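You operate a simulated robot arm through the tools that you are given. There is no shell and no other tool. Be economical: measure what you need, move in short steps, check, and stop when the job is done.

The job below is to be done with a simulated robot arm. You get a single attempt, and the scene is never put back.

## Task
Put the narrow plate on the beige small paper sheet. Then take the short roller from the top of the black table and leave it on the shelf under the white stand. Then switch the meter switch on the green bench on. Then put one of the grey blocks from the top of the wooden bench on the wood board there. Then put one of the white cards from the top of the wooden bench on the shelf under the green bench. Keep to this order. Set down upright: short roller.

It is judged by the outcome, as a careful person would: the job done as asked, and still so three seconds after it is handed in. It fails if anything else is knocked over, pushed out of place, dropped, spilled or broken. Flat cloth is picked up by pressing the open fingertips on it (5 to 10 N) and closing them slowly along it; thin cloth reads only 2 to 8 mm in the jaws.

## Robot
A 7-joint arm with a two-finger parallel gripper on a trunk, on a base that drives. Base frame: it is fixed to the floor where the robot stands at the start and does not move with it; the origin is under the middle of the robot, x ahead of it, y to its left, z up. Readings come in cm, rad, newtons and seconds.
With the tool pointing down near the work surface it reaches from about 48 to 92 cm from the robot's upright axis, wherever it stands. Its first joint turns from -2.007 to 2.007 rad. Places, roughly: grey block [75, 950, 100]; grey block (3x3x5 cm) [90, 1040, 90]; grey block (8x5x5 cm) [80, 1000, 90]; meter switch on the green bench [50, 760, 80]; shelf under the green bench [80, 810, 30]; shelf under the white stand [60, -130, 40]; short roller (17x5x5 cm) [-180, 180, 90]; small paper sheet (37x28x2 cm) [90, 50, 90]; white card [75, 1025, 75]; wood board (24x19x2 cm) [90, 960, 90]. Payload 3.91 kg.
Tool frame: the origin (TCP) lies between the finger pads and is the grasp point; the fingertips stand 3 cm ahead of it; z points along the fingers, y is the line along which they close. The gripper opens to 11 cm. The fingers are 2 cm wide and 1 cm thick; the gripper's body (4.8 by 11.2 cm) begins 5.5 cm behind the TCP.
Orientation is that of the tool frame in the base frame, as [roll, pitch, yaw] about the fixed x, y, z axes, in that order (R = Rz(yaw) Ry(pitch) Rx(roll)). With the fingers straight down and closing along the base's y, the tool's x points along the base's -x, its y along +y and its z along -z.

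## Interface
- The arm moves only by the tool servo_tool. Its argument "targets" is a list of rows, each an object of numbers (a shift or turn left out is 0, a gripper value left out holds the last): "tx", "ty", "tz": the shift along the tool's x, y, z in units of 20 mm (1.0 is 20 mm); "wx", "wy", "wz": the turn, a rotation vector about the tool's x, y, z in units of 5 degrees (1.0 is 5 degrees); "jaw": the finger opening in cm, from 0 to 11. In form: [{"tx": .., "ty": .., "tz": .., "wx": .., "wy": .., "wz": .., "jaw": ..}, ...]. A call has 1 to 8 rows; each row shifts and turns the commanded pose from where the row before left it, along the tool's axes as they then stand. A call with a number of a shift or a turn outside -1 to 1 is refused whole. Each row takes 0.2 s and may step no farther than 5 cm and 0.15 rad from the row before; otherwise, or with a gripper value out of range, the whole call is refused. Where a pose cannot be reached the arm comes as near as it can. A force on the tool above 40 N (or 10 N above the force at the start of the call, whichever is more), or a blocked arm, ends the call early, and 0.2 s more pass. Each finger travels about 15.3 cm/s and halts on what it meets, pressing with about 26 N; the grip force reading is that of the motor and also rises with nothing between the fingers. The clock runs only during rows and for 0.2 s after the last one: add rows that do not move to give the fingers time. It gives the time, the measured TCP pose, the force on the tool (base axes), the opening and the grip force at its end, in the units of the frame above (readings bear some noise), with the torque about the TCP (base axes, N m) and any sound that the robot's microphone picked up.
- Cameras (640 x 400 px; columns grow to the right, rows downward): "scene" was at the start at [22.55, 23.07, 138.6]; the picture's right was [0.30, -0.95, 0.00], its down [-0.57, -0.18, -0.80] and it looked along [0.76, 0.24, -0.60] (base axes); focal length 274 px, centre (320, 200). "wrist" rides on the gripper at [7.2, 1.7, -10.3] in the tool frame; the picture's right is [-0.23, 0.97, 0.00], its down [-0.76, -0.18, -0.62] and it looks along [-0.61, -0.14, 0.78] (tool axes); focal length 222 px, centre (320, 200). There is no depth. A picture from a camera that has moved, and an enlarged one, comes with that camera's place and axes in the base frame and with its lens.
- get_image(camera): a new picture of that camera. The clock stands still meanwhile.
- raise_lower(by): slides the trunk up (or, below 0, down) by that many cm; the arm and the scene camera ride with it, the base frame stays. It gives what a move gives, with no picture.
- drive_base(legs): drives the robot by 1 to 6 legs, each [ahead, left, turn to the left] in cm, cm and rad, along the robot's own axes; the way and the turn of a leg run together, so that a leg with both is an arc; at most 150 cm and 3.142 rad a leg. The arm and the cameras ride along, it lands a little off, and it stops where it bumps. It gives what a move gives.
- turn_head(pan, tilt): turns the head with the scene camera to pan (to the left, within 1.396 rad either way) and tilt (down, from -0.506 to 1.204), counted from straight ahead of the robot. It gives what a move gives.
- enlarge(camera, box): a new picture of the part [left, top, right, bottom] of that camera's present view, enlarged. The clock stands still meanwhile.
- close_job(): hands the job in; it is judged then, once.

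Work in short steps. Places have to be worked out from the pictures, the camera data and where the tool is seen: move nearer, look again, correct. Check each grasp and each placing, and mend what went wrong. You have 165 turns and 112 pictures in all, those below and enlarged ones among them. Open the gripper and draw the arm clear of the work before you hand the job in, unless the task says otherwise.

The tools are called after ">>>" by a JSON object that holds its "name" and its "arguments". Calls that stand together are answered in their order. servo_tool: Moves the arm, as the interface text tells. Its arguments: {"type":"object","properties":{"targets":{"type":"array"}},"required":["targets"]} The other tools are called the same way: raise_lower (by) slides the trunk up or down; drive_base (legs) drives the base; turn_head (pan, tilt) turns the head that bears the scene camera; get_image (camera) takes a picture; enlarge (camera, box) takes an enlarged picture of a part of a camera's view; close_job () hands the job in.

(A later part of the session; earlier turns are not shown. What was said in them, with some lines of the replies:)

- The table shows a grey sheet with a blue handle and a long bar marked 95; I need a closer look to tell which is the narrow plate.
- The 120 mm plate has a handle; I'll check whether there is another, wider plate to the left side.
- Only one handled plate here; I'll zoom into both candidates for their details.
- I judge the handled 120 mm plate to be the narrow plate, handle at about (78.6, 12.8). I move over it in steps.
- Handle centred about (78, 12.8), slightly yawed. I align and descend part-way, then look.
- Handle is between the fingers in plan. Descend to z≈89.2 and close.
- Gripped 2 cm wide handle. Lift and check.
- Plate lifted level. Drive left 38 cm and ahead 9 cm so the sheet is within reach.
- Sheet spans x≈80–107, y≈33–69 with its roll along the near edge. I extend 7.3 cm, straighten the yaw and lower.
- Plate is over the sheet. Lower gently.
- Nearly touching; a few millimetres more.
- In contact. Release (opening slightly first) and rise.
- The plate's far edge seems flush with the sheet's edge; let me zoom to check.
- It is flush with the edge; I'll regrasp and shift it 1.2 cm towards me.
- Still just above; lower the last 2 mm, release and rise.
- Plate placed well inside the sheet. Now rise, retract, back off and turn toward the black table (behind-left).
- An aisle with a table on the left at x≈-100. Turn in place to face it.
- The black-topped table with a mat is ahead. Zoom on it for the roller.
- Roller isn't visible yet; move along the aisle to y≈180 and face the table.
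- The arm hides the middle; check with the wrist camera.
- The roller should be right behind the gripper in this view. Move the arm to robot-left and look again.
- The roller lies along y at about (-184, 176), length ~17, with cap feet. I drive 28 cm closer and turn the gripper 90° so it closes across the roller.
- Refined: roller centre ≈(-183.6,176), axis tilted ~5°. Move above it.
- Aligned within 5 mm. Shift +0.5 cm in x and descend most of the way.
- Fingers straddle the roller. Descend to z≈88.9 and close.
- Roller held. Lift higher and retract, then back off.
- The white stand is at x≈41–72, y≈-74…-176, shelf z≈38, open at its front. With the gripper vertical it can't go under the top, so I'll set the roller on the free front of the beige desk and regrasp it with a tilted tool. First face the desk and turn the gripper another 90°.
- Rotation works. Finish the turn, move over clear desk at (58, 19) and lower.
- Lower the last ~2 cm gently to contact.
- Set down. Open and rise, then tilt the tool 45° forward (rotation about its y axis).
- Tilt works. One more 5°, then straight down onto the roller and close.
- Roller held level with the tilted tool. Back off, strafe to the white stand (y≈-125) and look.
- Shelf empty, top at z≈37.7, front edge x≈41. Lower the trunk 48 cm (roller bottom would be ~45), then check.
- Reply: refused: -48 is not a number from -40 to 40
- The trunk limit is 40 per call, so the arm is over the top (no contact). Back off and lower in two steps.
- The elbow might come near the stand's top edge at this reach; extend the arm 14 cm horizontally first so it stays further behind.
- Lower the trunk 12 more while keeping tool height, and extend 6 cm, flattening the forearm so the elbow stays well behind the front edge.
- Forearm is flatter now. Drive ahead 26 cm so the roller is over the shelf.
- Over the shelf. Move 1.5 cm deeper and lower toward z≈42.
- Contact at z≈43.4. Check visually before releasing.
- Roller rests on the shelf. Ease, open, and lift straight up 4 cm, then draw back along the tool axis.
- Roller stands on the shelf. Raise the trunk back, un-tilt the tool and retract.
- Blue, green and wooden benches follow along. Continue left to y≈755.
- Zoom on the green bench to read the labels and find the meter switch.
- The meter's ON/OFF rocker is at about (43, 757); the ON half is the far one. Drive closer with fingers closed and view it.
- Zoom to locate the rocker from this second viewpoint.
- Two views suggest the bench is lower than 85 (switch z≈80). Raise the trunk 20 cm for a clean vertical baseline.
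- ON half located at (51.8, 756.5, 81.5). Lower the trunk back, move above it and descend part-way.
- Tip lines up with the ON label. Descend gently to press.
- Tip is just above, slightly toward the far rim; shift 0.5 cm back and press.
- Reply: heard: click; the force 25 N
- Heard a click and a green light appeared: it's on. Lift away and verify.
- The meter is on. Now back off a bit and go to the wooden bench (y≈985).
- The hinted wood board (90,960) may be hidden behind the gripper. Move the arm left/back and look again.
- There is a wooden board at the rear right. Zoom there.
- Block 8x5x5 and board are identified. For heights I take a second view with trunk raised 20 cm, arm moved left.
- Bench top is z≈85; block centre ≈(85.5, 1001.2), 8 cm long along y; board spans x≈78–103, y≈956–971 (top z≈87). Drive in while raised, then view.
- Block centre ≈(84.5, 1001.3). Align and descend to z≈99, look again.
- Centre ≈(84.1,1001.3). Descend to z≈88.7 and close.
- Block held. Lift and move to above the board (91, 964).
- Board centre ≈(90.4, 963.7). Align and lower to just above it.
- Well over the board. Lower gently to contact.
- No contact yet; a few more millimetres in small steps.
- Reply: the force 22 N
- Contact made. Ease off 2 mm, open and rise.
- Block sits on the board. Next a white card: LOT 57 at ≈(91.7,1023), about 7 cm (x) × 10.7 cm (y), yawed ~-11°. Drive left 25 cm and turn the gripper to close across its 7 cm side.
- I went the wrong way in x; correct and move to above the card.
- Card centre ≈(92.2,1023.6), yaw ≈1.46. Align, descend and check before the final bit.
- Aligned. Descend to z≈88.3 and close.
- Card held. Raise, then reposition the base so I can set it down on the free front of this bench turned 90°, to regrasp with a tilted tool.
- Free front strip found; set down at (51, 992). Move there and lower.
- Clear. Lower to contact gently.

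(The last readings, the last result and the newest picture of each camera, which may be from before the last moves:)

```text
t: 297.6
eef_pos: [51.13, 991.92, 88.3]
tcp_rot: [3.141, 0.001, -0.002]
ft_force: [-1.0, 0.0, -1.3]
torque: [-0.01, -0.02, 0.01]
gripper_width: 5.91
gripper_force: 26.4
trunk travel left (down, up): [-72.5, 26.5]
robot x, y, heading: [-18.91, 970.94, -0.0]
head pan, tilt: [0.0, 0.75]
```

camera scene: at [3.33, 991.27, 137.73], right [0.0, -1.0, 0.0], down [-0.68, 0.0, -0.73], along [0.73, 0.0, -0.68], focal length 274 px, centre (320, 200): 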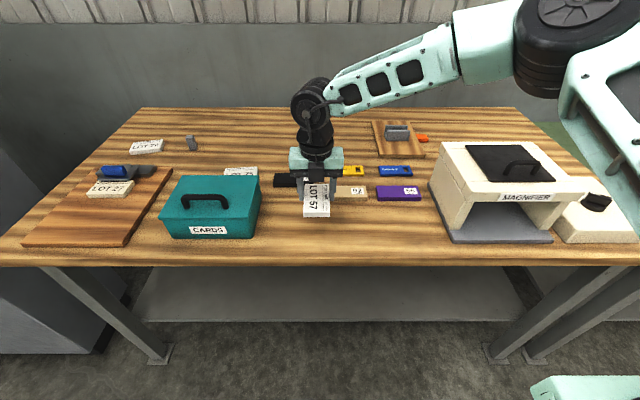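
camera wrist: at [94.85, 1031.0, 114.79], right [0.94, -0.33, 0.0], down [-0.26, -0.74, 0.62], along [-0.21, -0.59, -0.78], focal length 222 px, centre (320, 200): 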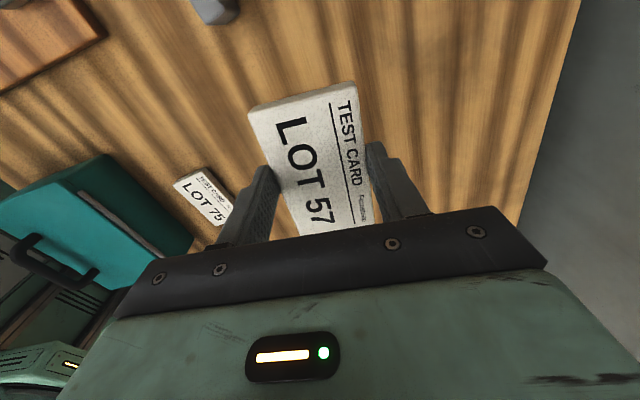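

At pickup height, so it's on the surface. Release, rise 10 cm and tilt the tool 40°.

>>> {"name": "servo_tool", "arguments": {"targets": [{"tz": 0.03, "jaw": 9.5}, {}, {}, {"tz": -1}, {"tz": -1}, {"tz": -1}, {"tz": -1}, {"tz": -1}]}}

>>> {"name": "servo_tool", "arguments": {"targets": [{"wy": 1}, {"wy": 1}, {"wy": 1}, {"wy": 1}, {"wy": 1}, {"wy": 1}, {"wy": 1}, {"wy": 1}]}}

>>> {"name": "servo_tool", "arguments": {"targets": [{"wy": 1}, {}]}}

>>> {"name": "get_image", "arguments": {"camera": "wrist"}}

```text
t: 299.4
eef_pos: [51.05, 991.95, 98.31]
tcp_rot: [3.14, 0.0, -0.001]
ft_force: [0.1, -0.6, -0.7]
torque: [0.0, 0.0, 0.01]
gripper_width: 9.5
gripper_force: 0.0
trunk travel left (down, up): [-72.5, 26.5]
robot x, y, heading: [-19.5, 970.71, -0.001]
head pan, tilt: [0.0, 0.75]
```

```text
t: 301.2
eef_pos: [51.09, 991.72, 98.34]
tcp_rot: [-3.14, -0.701, -0.001]
ft_force: [-0.2, -0.2, -0.1]
torque: [0.03, -0.03, 0.02]
gripper_width: 9.51
gripper_force: 0.1
trunk travel left (down, up): [-72.5, 26.5]
robot x, y, heading: [-19.38, 971.21, -0.006]
head pan, tilt: [0.0, 0.75]
```

```text
t: 301.8
eef_pos: [51.01, 991.93, 98.34]
tcp_rot: [-3.14, -0.786, 0.0]
ft_force: [-0.2, -0.3, -0.4]
torque: [-0.02, 0.02, 0.0]
gripper_width: 9.5
gripper_force: 0.0
trunk travel left (down, up): [-72.5, 26.5]
robot x, y, heading: [-19.31, 970.63, -0.002]
head pan, tilt: [0.0, 0.75]
```

```text
22 pictures are left
camera wrist: at [48.9, 990.28, 110.84], right [-0.16, -0.97, -0.16], down [-0.98, 0.18, -0.1], along [0.12, 0.14, -0.98], focal length 222 px, centre (320, 200)
```

wrist: 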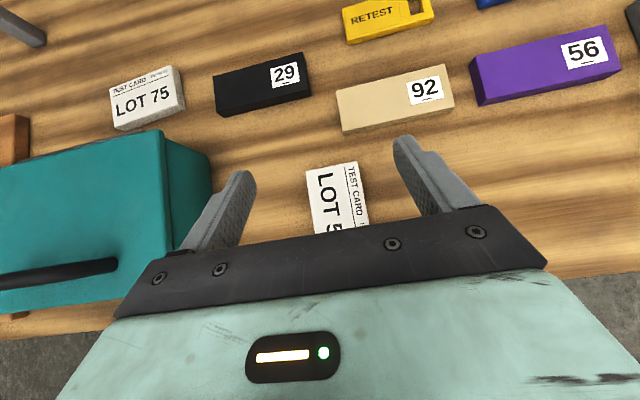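

Descend onto the card so that the fingertips straddle its middle, then close.

>>> {"name": "servo_tool", "arguments": {"targets": [{"tx": -0.683, "tz": 0.507}, {"tx": -0.683, "tz": 0.507}, {"tx": -0.683, "tz": 0.507}, {"tx": -0.683, "tz": 0.507}, {"tx": -0.683, "tz": 0.507}, {"tx": -0.683, "tz": 0.507}, {}]}}

>>> {"name": "servo_tool", "arguments": {"targets": [{"jaw": 7}, {"jaw": 4}, {}, {}, {}]}}

>>> {"name": "servo_tool", "arguments": {"targets": [{"tx": 0.707, "tz": -0.707}, {"tx": 0.707, "tz": -0.707}, {"tx": 0.707, "tz": -0.707}, {"tx": 0.707, "tz": -0.707}, {}]}}

>>> {"name": "get_image", "arguments": {"camera": "wrist"}}

>>> {"name": "get_image", "arguments": {"camera": "scene"}}

```text
t: 303.4
eef_pos: [49.57, 991.85, 88.25]
tcp_rot: [-3.139, -0.786, 0.0]
ft_force: [0.4, -0.7, 0.4]
torque: [0.02, 0.0, 0.01]
gripper_width: 9.5
gripper_force: 0.0
trunk travel left (down, up): [-72.5, 26.5]
robot x, y, heading: [-19.1, 971.03, -0.005]
head pan, tilt: [0.0, 0.75]
```

```text
t: 304.6
eef_pos: [49.49, 991.85, 88.18]
tcp_rot: [3.14, -0.785, -0.001]
ft_force: [0.1, 0.2, 0.4]
torque: [0.02, -0.02, -0.02]
gripper_width: 5.9
gripper_force: 25.3
trunk travel left (down, up): [-72.5, 26.5]
robot x, y, heading: [-19.53, 971.04, 0.003]
head pan, tilt: [0.0, 0.75]
```

```text
t: 305.8
eef_pos: [49.56, 991.78, 96.35]
tcp_rot: [3.141, -0.784, 0.002]
ft_force: [-0.2, 0.7, -1.8]
torque: [-0.01, 0.02, 0.06]
gripper_width: 5.92
gripper_force: 25.9
trunk travel left (down, up): [-72.5, 26.5]
robot x, y, heading: [-19.27, 971.05, -0.001]
head pan, tilt: [0.0, 0.75]
```

```text
21 pictures are left
camera wrist: at [47.35, 990.2, 108.72], right [-0.16, -0.97, -0.16], down [-0.98, 0.18, -0.1], along [0.12, 0.14, -0.98], focal length 222 px, centre (320, 200)
```

wrist: 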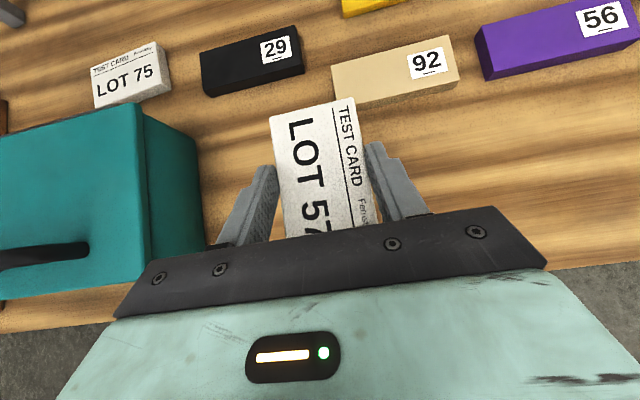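

```text
20 pictures are left
camera scene: at [3.35, 991.28, 137.72], right [0.0, -1.0, 0.0], down [-0.68, 0.0, -0.73], along [0.73, 0.0, -0.68], focal length 274 px, centre (320, 200)
```

scene: 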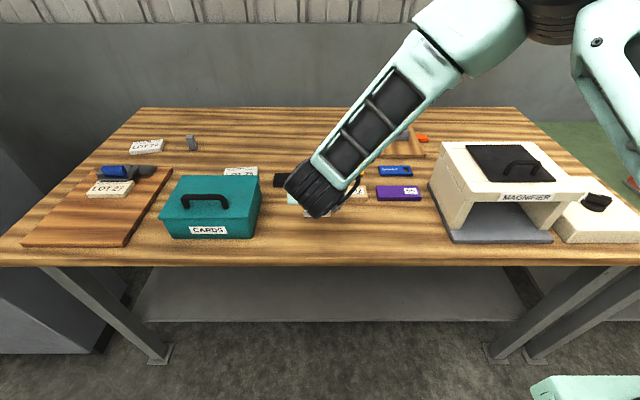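

Card held level. Back off and strafe right to the green bench (TCP y≈810).

>>> {"name": "drive_base", "arguments": {"legs": [[-47, 0, 0], [0, -91, 0], [0, -91, 0]]}}

>>> {"name": "turn_head", "arguments": {"pan": 0.0, "tilt": 0.7}}

>>> {"name": "get_image", "arguments": {"camera": "scene"}}

```text
t: 317.3
eef_pos: [1.25, 810.08, 96.14]
tcp_rot: [3.141, -0.786, -0.004]
ft_force: [0.3, 0.1, -1.2]
torque: [0.0, 0.02, -0.02]
gripper_width: 5.91
gripper_force: 26.2
trunk travel left (down, up): [-72.5, 26.5]
robot x, y, heading: [-67.6, 789.68, -0.004]
head pan, tilt: [0.0, 0.75]
```

```text
t: 318.0
eef_pos: [1.31, 809.99, 96.13]
tcp_rot: [3.141, -0.788, -0.003]
ft_force: [0.6, 0.0, -0.1]
torque: [-0.04, 0.02, 0.02]
gripper_width: 5.93
gripper_force: 26.3
trunk travel left (down, up): [-72.5, 26.5]
robot x, y, heading: [-67.56, 789.43, -0.004]
head pan, tilt: [0.0, 0.7]
```

```text
19 pictures are left
camera scene: at [-44.75, 809.66, 138.15], right [-0.01, -1.0, 0.0], down [-0.64, 0.0, -0.76], along [0.76, -0.01, -0.64], focal length 274 px, centre (320, 200)
```

scene: 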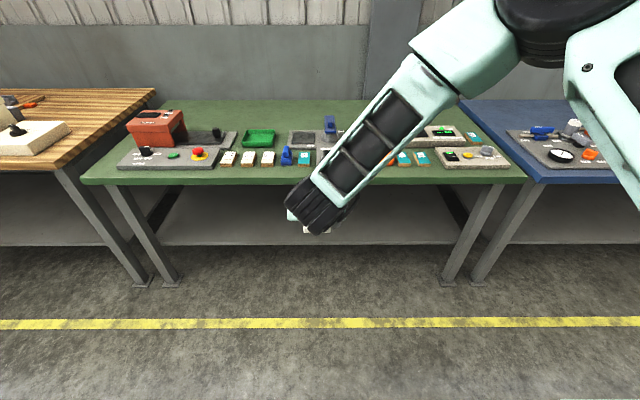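

Shelf front edge ≈ x 46, z ≈ 32, under an overhanging top (x≥37, underside ≈74). Extend and raise the arm, then lower the trunk.

>>> {"name": "servo_tool", "arguments": {"targets": [{"tx": 1}, {"tx": 1}, {"tx": 1}, {"tx": 1}, {"tx": 1}, {"tx": 1}, {"tx": 1}, {"tx": 1}]}}

>>> {"name": "servo_tool", "arguments": {"targets": [{"tx": 1}, {"tx": 0.707, "tz": 0.707}, {"tx": 0.707, "tz": 0.707}, {"tx": 0.707, "tz": 0.707}, {"tx": 0.707, "tz": 0.707}, {}]}}

>>> {"name": "raise_lower", "arguments": {"by": -40}}

>>> {"name": "raise_lower", "arguments": {"by": -27}}

>>> {"name": "get_image", "arguments": {"camera": "scene"}}

```text
t: 319.8
eef_pos: [12.59, 809.9, 107.58]
tcp_rot: [-3.141, -0.785, -0.003]
ft_force: [-0.4, 0.1, -0.6]
torque: [0.0, -0.01, -0.02]
gripper_width: 5.9
gripper_force: 25.7
trunk travel left (down, up): [-72.5, 26.5]
robot x, y, heading: [-67.32, 789.34, -0.007]
head pan, tilt: [0.0, 0.7]
```

```text
t: 321.2
eef_pos: [21.87, 810.05, 108.88]
tcp_rot: [-3.141, -0.786, -0.005]
ft_force: [-0.4, 0.9, 0.5]
torque: [0.0, 0.02, -0.02]
gripper_width: 5.9
gripper_force: 26.1
trunk travel left (down, up): [-72.5, 26.5]
robot x, y, heading: [-67.5, 789.39, -0.01]
head pan, tilt: [0.0, 0.7]
```

```text
t: 325.0
eef_pos: [21.8, 809.97, 68.88]
tcp_rot: [3.14, -0.784, -0.004]
ft_force: [-0.2, 0.2, -0.1]
torque: [0.0, 0.02, -0.02]
gripper_width: 5.92
gripper_force: 25.7
trunk travel left (down, up): [-32.5, 66.5]
robot x, y, heading: [-67.85, 789.47, -0.007]
head pan, tilt: [0.0, 0.7]
```

```text
t: 327.8
eef_pos: [21.94, 809.98, 41.88]
tcp_rot: [3.142, -0.784, -0.003]
ft_force: [0.7, -0.1, -1.2]
torque: [-0.01, 0.03, 0.02]
gripper_width: 5.92
gripper_force: 25.5
trunk travel left (down, up): [-5.5, 93.5]
robot x, y, heading: [-67.7, 789.73, -0.008]
head pan, tilt: [0.0, 0.7]
```

```text
18 pictures are left
camera scene: at [-44.75, 809.66, 71.15], right [-0.01, -1.0, 0.0], down [-0.64, 0.0, -0.76], along [0.76, -0.01, -0.64], focal length 274 px, centre (320, 200)
```

scene: 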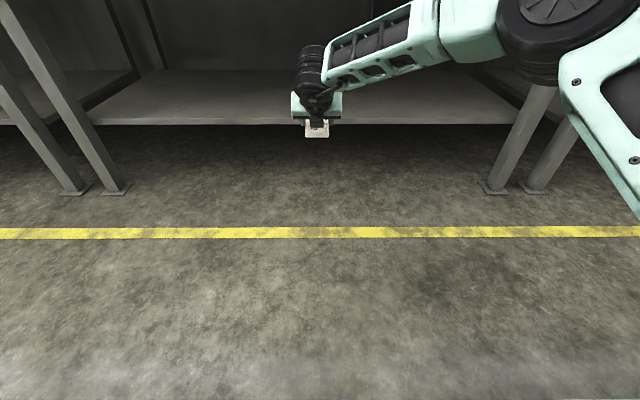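

Shelf: front edge ≈ x 50, z ≈ 29.5–30. Lower the trunk 5 more (keeps elbow lower) and drive in part way.

>>> {"name": "raise_lower", "arguments": {"by": -5}}

>>> {"name": "drive_base", "arguments": {"legs": [[20, 0, 0]]}}

>>> {"name": "turn_head", "arguments": {"pan": 0.0, "tilt": 0.3}}

>>> {"name": "get_image", "arguments": {"camera": "scene"}}

>>> {"name": "get_image", "arguments": {"camera": "wrist"}}

```text
t: 328.7
eef_pos: [21.95, 809.99, 36.83]
tcp_rot: [-3.141, -0.786, -0.002]
ft_force: [0.0, -1.4, -0.1]
torque: [-0.01, 0.04, -0.03]
gripper_width: 5.9
gripper_force: 26.5
trunk travel left (down, up): [-0.5, 98.5]
robot x, y, heading: [-67.44, 789.18, -0.007]
head pan, tilt: [0.0, 0.7]
```

```text
t: 330.3
eef_pos: [41.95, 810.02, 36.74]
tcp_rot: [3.14, -0.785, 0.0]
ft_force: [-0.1, 0.6, -1.0]
torque: [0.0, 0.01, -0.03]
gripper_width: 5.87
gripper_force: 26.7
trunk travel left (down, up): [-0.5, 98.5]
robot x, y, heading: [-48.01, 789.25, -0.003]
head pan, tilt: [0.0, 0.7]
```

```text
t: 331.1
eef_pos: [41.89, 809.9, 36.83]
tcp_rot: [-3.14, -0.786, -0.001]
ft_force: [0.4, -0.4, -0.7]
torque: [-0.03, 0.0, 0.02]
gripper_width: 5.87
gripper_force: 26.0
trunk travel left (down, up): [-0.5, 98.5]
robot x, y, heading: [-47.41, 789.05, -0.003]
head pan, tilt: [0.0, 0.3]
```

```text
17 pictures are left
camera scene: at [-23.9, 809.56, 69.75], right [-0.01, -1.0, 0.0], down [-0.3, 0.0, -0.95], along [0.95, -0.01, -0.3], focal length 274 px, centre (320, 200)
```

scene: 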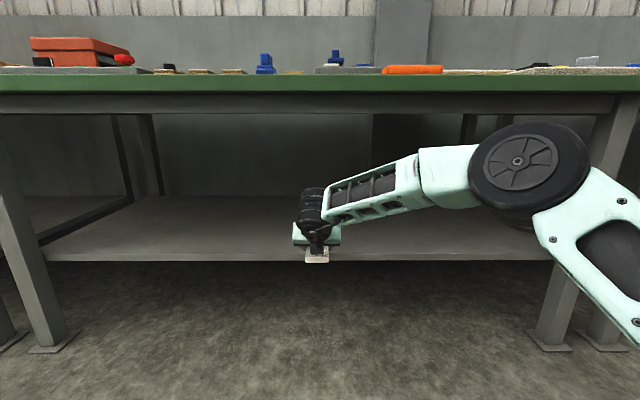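

```text
16 pictures are left
camera wrist: at [39.71, 808.35, 49.39], right [-0.16, -0.97, -0.16], down [-0.98, 0.18, -0.1], along [0.12, 0.14, -0.98], focal length 222 px, centre (320, 200)
```

wrist: 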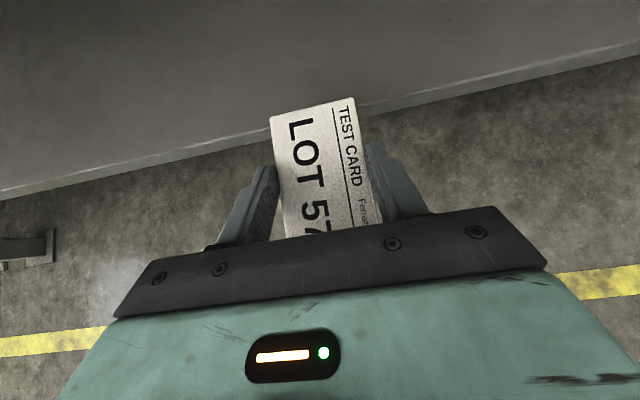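

Clearance is fine all round; drive 16 cm further in.

>>> {"name": "drive_base", "arguments": {"legs": [[16, 0, 0]]}}

>>> {"name": "get_image", "arguments": {"camera": "scene"}}

>>> {"name": "get_image", "arguments": {"camera": "wrist"}}

```text
t: 332.6
eef_pos: [57.81, 809.95, 36.93]
tcp_rot: [-3.141, -0.787, 0.0]
ft_force: [-0.5, 0.2, -0.3]
torque: [0.05, 0.01, -0.02]
gripper_width: 5.89
gripper_force: 25.4
trunk travel left (down, up): [-0.5, 98.5]
robot x, y, heading: [-31.58, 789.23, -0.007]
head pan, tilt: [0.0, 0.3]
```

```text
15 pictures are left
camera scene: at [-7.96, 809.47, 69.76], right [-0.01, -1.0, 0.0], down [-0.3, 0.0, -0.96], along [0.96, -0.01, -0.3], focal length 274 px, centre (320, 200)
```

scene: 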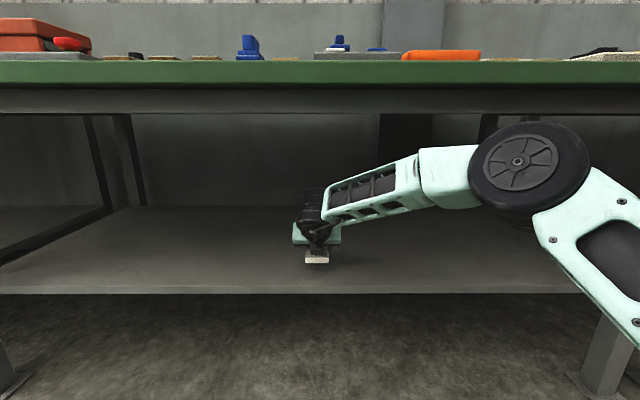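

```text
14 pictures are left
camera wrist: at [55.64, 808.28, 49.39], right [-0.16, -0.97, -0.16], down [-0.98, 0.18, -0.1], along [0.12, 0.14, -0.98], focal length 222 px, centre (320, 200)
```

wrist: 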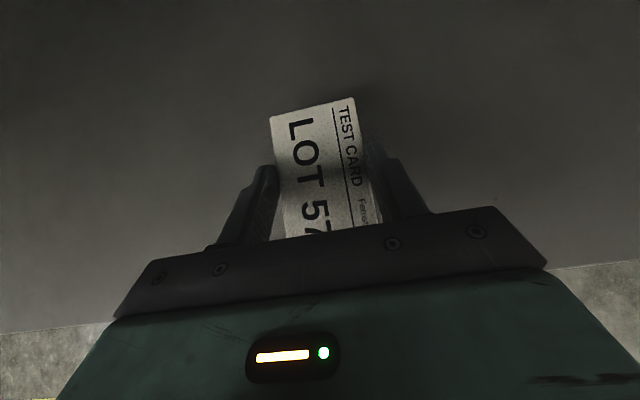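

Card is fully over the shelf. Lower gently.

>>> {"name": "servo_tool", "arguments": {"targets": [{"tx": 0.35, "tz": 0.35}, {"tx": -0.4, "tz": 0.4}, {"tx": -0.3, "tz": 0.3}, {"tx": -0.1, "tz": 0.1}, {}]}}

>>> {"name": "servo_tool", "arguments": {"targets": [{"tx": -0.07, "tz": 0.07}, {"tx": -0.07, "tz": 0.07}, {}]}}

```text
t: 333.8
eef_pos: [58.78, 809.89, 34.62]
tcp_rot: [3.141, -0.783, 0.001]
ft_force: [1.1, -0.5, -1.1]
torque: [-0.01, 0.02, 0.02]
gripper_width: 5.89
gripper_force: 25.6
trunk travel left (down, up): [-0.5, 98.5]
robot x, y, heading: [-31.77, 789.09, -0.007]
head pan, tilt: [0.0, 0.3]
```

```text
t: 334.6
eef_pos: [58.9, 809.92, 34.12]
tcp_rot: [3.141, -0.785, -0.001]
ft_force: [-0.1, 0.1, -0.5]
torque: [0.0, -0.04, 0.0]
gripper_width: 5.9
gripper_force: 25.9
trunk travel left (down, up): [-0.5, 98.5]
robot x, y, heading: [-31.54, 789.08, -0.007]
head pan, tilt: [0.0, 0.3]
```

No contact yet; keep lowering in small steps.

>>> {"name": "servo_tool", "arguments": {"targets": [{"tx": -0.07, "tz": 0.07}, {"tx": -0.07, "tz": 0.07}, {}]}}

>>> {"name": "servo_tool", "arguments": {"targets": [{"tx": -0.07, "tz": 0.07}, {"tx": -0.07, "tz": 0.07}, {}]}}

>>> {"name": "enlarge", "arguments": {"camera": "scene", "box": [260, 180, 400, 300]}}

```text
t: 335.4
eef_pos: [58.8, 810.03, 33.77]
tcp_rot: [3.141, -0.785, -0.001]
ft_force: [-0.4, 0.6, -0.5]
torque: [-0.01, 0.02, 0.03]
gripper_width: 5.87
gripper_force: 25.8
trunk travel left (down, up): [-0.5, 98.5]
robot x, y, heading: [-31.76, 789.27, -0.005]
head pan, tilt: [0.0, 0.3]
```

```text
t: 336.1
eef_pos: [58.83, 809.97, 33.35]
tcp_rot: [-3.141, -0.786, -0.003]
ft_force: [0.8, -0.8, -0.2]
torque: [0.0, 0.04, -0.02]
gripper_width: 5.9
gripper_force: 26.4
trunk travel left (down, up): [-0.5, 98.5]
robot x, y, heading: [-31.74, 789.11, -0.002]
head pan, tilt: [0.0, 0.3]
```

```text
3.33 times, centred on (330, 240) of scene
camera zoom: at [-7.96, 809.47, 69.76], right [-0.01, -1.0, 0.0], down [-0.3, 0.0, -0.96], along [0.96, -0.01, -0.3], focal length 914 px, centre (287, 67)
```

zoom: 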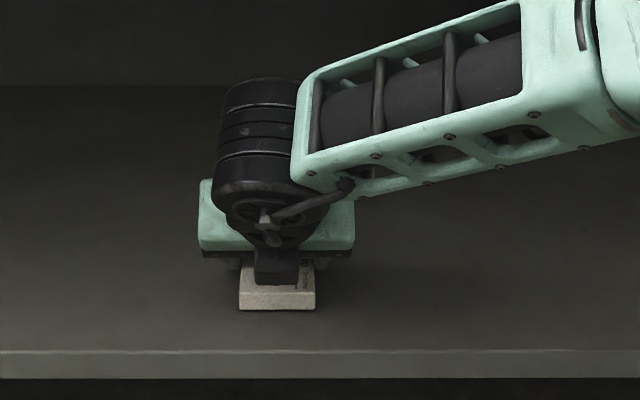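

Card bottom appears right at shelf height; continue with small steps until force shows.

>>> {"name": "servo_tool", "arguments": {"targets": [{"tx": -0.05, "tz": 0.05}, {"tx": -0.05, "tz": 0.05}, {}]}}

>>> {"name": "servo_tool", "arguments": {"targets": [{"tx": -0.05, "tz": 0.05}, {"tx": -0.05, "tz": 0.05}, {}]}}

```text
t: 336.9
eef_pos: [58.8, 809.9, 33.3]
tcp_rot: [-3.141, -0.789, -0.002]
ft_force: [0.6, -0.1, 3.9]
torque: [-0.04, 0.19, -0.01]
gripper_width: 5.92
gripper_force: 26.1
trunk travel left (down, up): [-0.5, 98.5]
robot x, y, heading: [-31.89, 789.0, -0.008]
head pan, tilt: [0.0, 0.3]
```

```text
t: 337.8
eef_pos: [58.85, 810.01, 33.13]
tcp_rot: [-3.14, -0.791, -0.002]
ft_force: [-4.9, -3.3, 24.0]
torque: [-0.12, 0.04, -0.06]
gripper_width: 5.9
gripper_force: 26.3
trunk travel left (down, up): [-0.5, 98.5]
robot x, y, heading: [-31.71, 789.11, -0.005]
head pan, tilt: [0.0, 0.3]
```

Contact. Ease 1–2 mm, release, rise and look.

>>> {"name": "servo_tool", "arguments": {"targets": [{"tx": 0.07, "tz": -0.07}, {"jaw": 9.5}, {}, {}, {"tx": 0.707, "tz": -0.707}, {"tx": 0.707, "tz": -0.707}, {"tx": 0.4, "tz": -0.4}, {}]}}

>>> {"name": "get_image", "arguments": {"camera": "wrist"}}

>>> {"name": "drive_base", "arguments": {"legs": [[-40, 0, 0]]}}

>>> {"name": "get_image", "arguments": {"camera": "scene"}}

```text
t: 339.6
eef_pos: [58.91, 809.87, 38.17]
tcp_rot: [-3.141, -0.786, 0.0]
ft_force: [-0.6, -0.6, -0.3]
torque: [0.0, -0.01, -0.01]
gripper_width: 9.49
gripper_force: 0.1
trunk travel left (down, up): [-0.5, 98.5]
robot x, y, heading: [-31.68, 789.4, -0.011]
head pan, tilt: [0.0, 0.3]
```

```text
12 pictures are left
camera wrist: at [56.65, 808.26, 50.66], right [-0.16, -0.97, -0.16], down [-0.98, 0.18, -0.1], along [0.12, 0.14, -0.98], focal length 222 px, centre (320, 200)
```

wrist: 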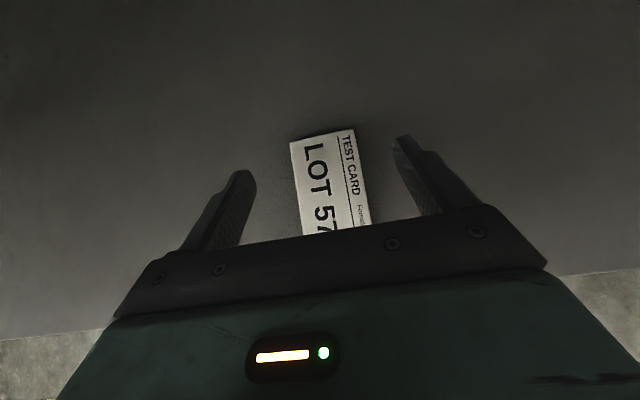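

```text
t: 342.1
eef_pos: [18.63, 810.1, 38.24]
tcp_rot: [-3.141, -0.785, -0.001]
ft_force: [0.1, -0.3, 0.2]
torque: [-0.02, -0.03, -0.01]
gripper_width: 9.5
gripper_force: 0.1
trunk travel left (down, up): [-0.5, 98.5]
robot x, y, heading: [-72.0, 789.56, -0.005]
head pan, tilt: [0.0, 0.3]
```

```text
11 pictures are left
camera scene: at [-48.15, 809.69, 69.76], right [-0.01, -1.0, 0.0], down [-0.3, 0.0, -0.96], along [0.96, -0.01, -0.3], focal length 274 px, centre (320, 200)
```

scene: 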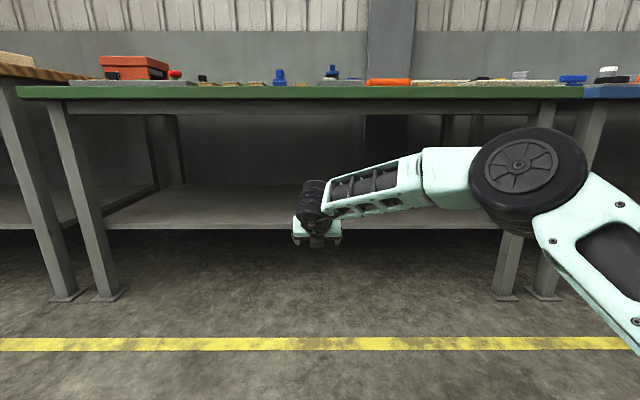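

Arm is clear. Raise the trunk 40 and verify the card on the shelf.

>>> {"name": "raise_lower", "arguments": {"by": 40}}

>>> {"name": "turn_head", "arguments": {"pan": 0.0, "tilt": 0.55}}

>>> {"name": "get_image", "arguments": {"camera": "scene"}}

```text
t: 345.9
eef_pos: [18.6, 810.14, 78.12]
tcp_rot: [-3.141, -0.784, 0.0]
ft_force: [-0.5, -0.4, -1.0]
torque: [0.0, -0.02, -0.01]
gripper_width: 9.47
gripper_force: 0.1
trunk travel left (down, up): [-40.5, 58.5]
robot x, y, heading: [-72.12, 789.3, -0.008]
head pan, tilt: [0.0, 0.3]
```

```text
t: 346.6
eef_pos: [18.61, 810.1, 78.12]
tcp_rot: [3.14, -0.785, -0.001]
ft_force: [-0.2, -0.6, -0.4]
torque: [0.02, -0.02, -0.01]
gripper_width: 9.51
gripper_force: 0.1
trunk travel left (down, up): [-40.5, 58.5]
robot x, y, heading: [-72.04, 789.34, -0.003]
head pan, tilt: [0.0, 0.55]
```

```text
10 pictures are left
camera scene: at [-48.51, 809.69, 107.47], right [-0.01, -1.0, 0.0], down [-0.52, 0.0, -0.85], along [0.85, 0.0, -0.52], focal length 274 px, centre (320, 200)
```

scene: 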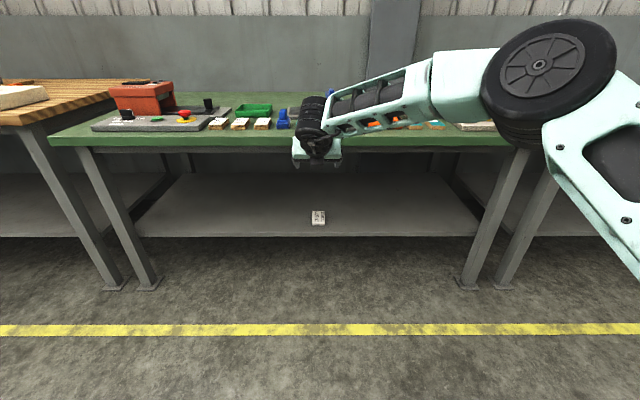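

The card lies flat on the shelf, the gripper is open and the arm is clear of everything. All five steps are done, so I hand in.

>>> {"name": "close_job", "arguments": {}}

```text
The job is handed in.
```

I did all five steps in the order you gave and handed the job in; I don't have the verdict.

- **Narrow plate:** I put the grey plate with the blue handle, labelled "120 mm", on the beige sheet. A grey-topped wooden bar marked "95" was on the same desk. I took the labelled plate to be the one you meant.
- **Short roller:** It is on the shelf under the white stand, resting on its end caps the way I found it. I took that as "upright" rather than standing it on its end. To get under the stand top I set it down on the beige desk and gripped it again at an angle.
- **Meter switch:** It is on. I heard the click, and both the green light and the display came on.
- **Grey block:** The slotted block is on the wood board on the wooden bench.
- **White card:** The LOT 57 card lies flat on the shelf under the green bench. I set it down once on the wooden bench to grip it again at an angle.

I saw nothing else knocked over or moved. While lining up at the white stand I drove in before lowering the arm, so the roller passed over the items on its top, but the force readings showed no contact.
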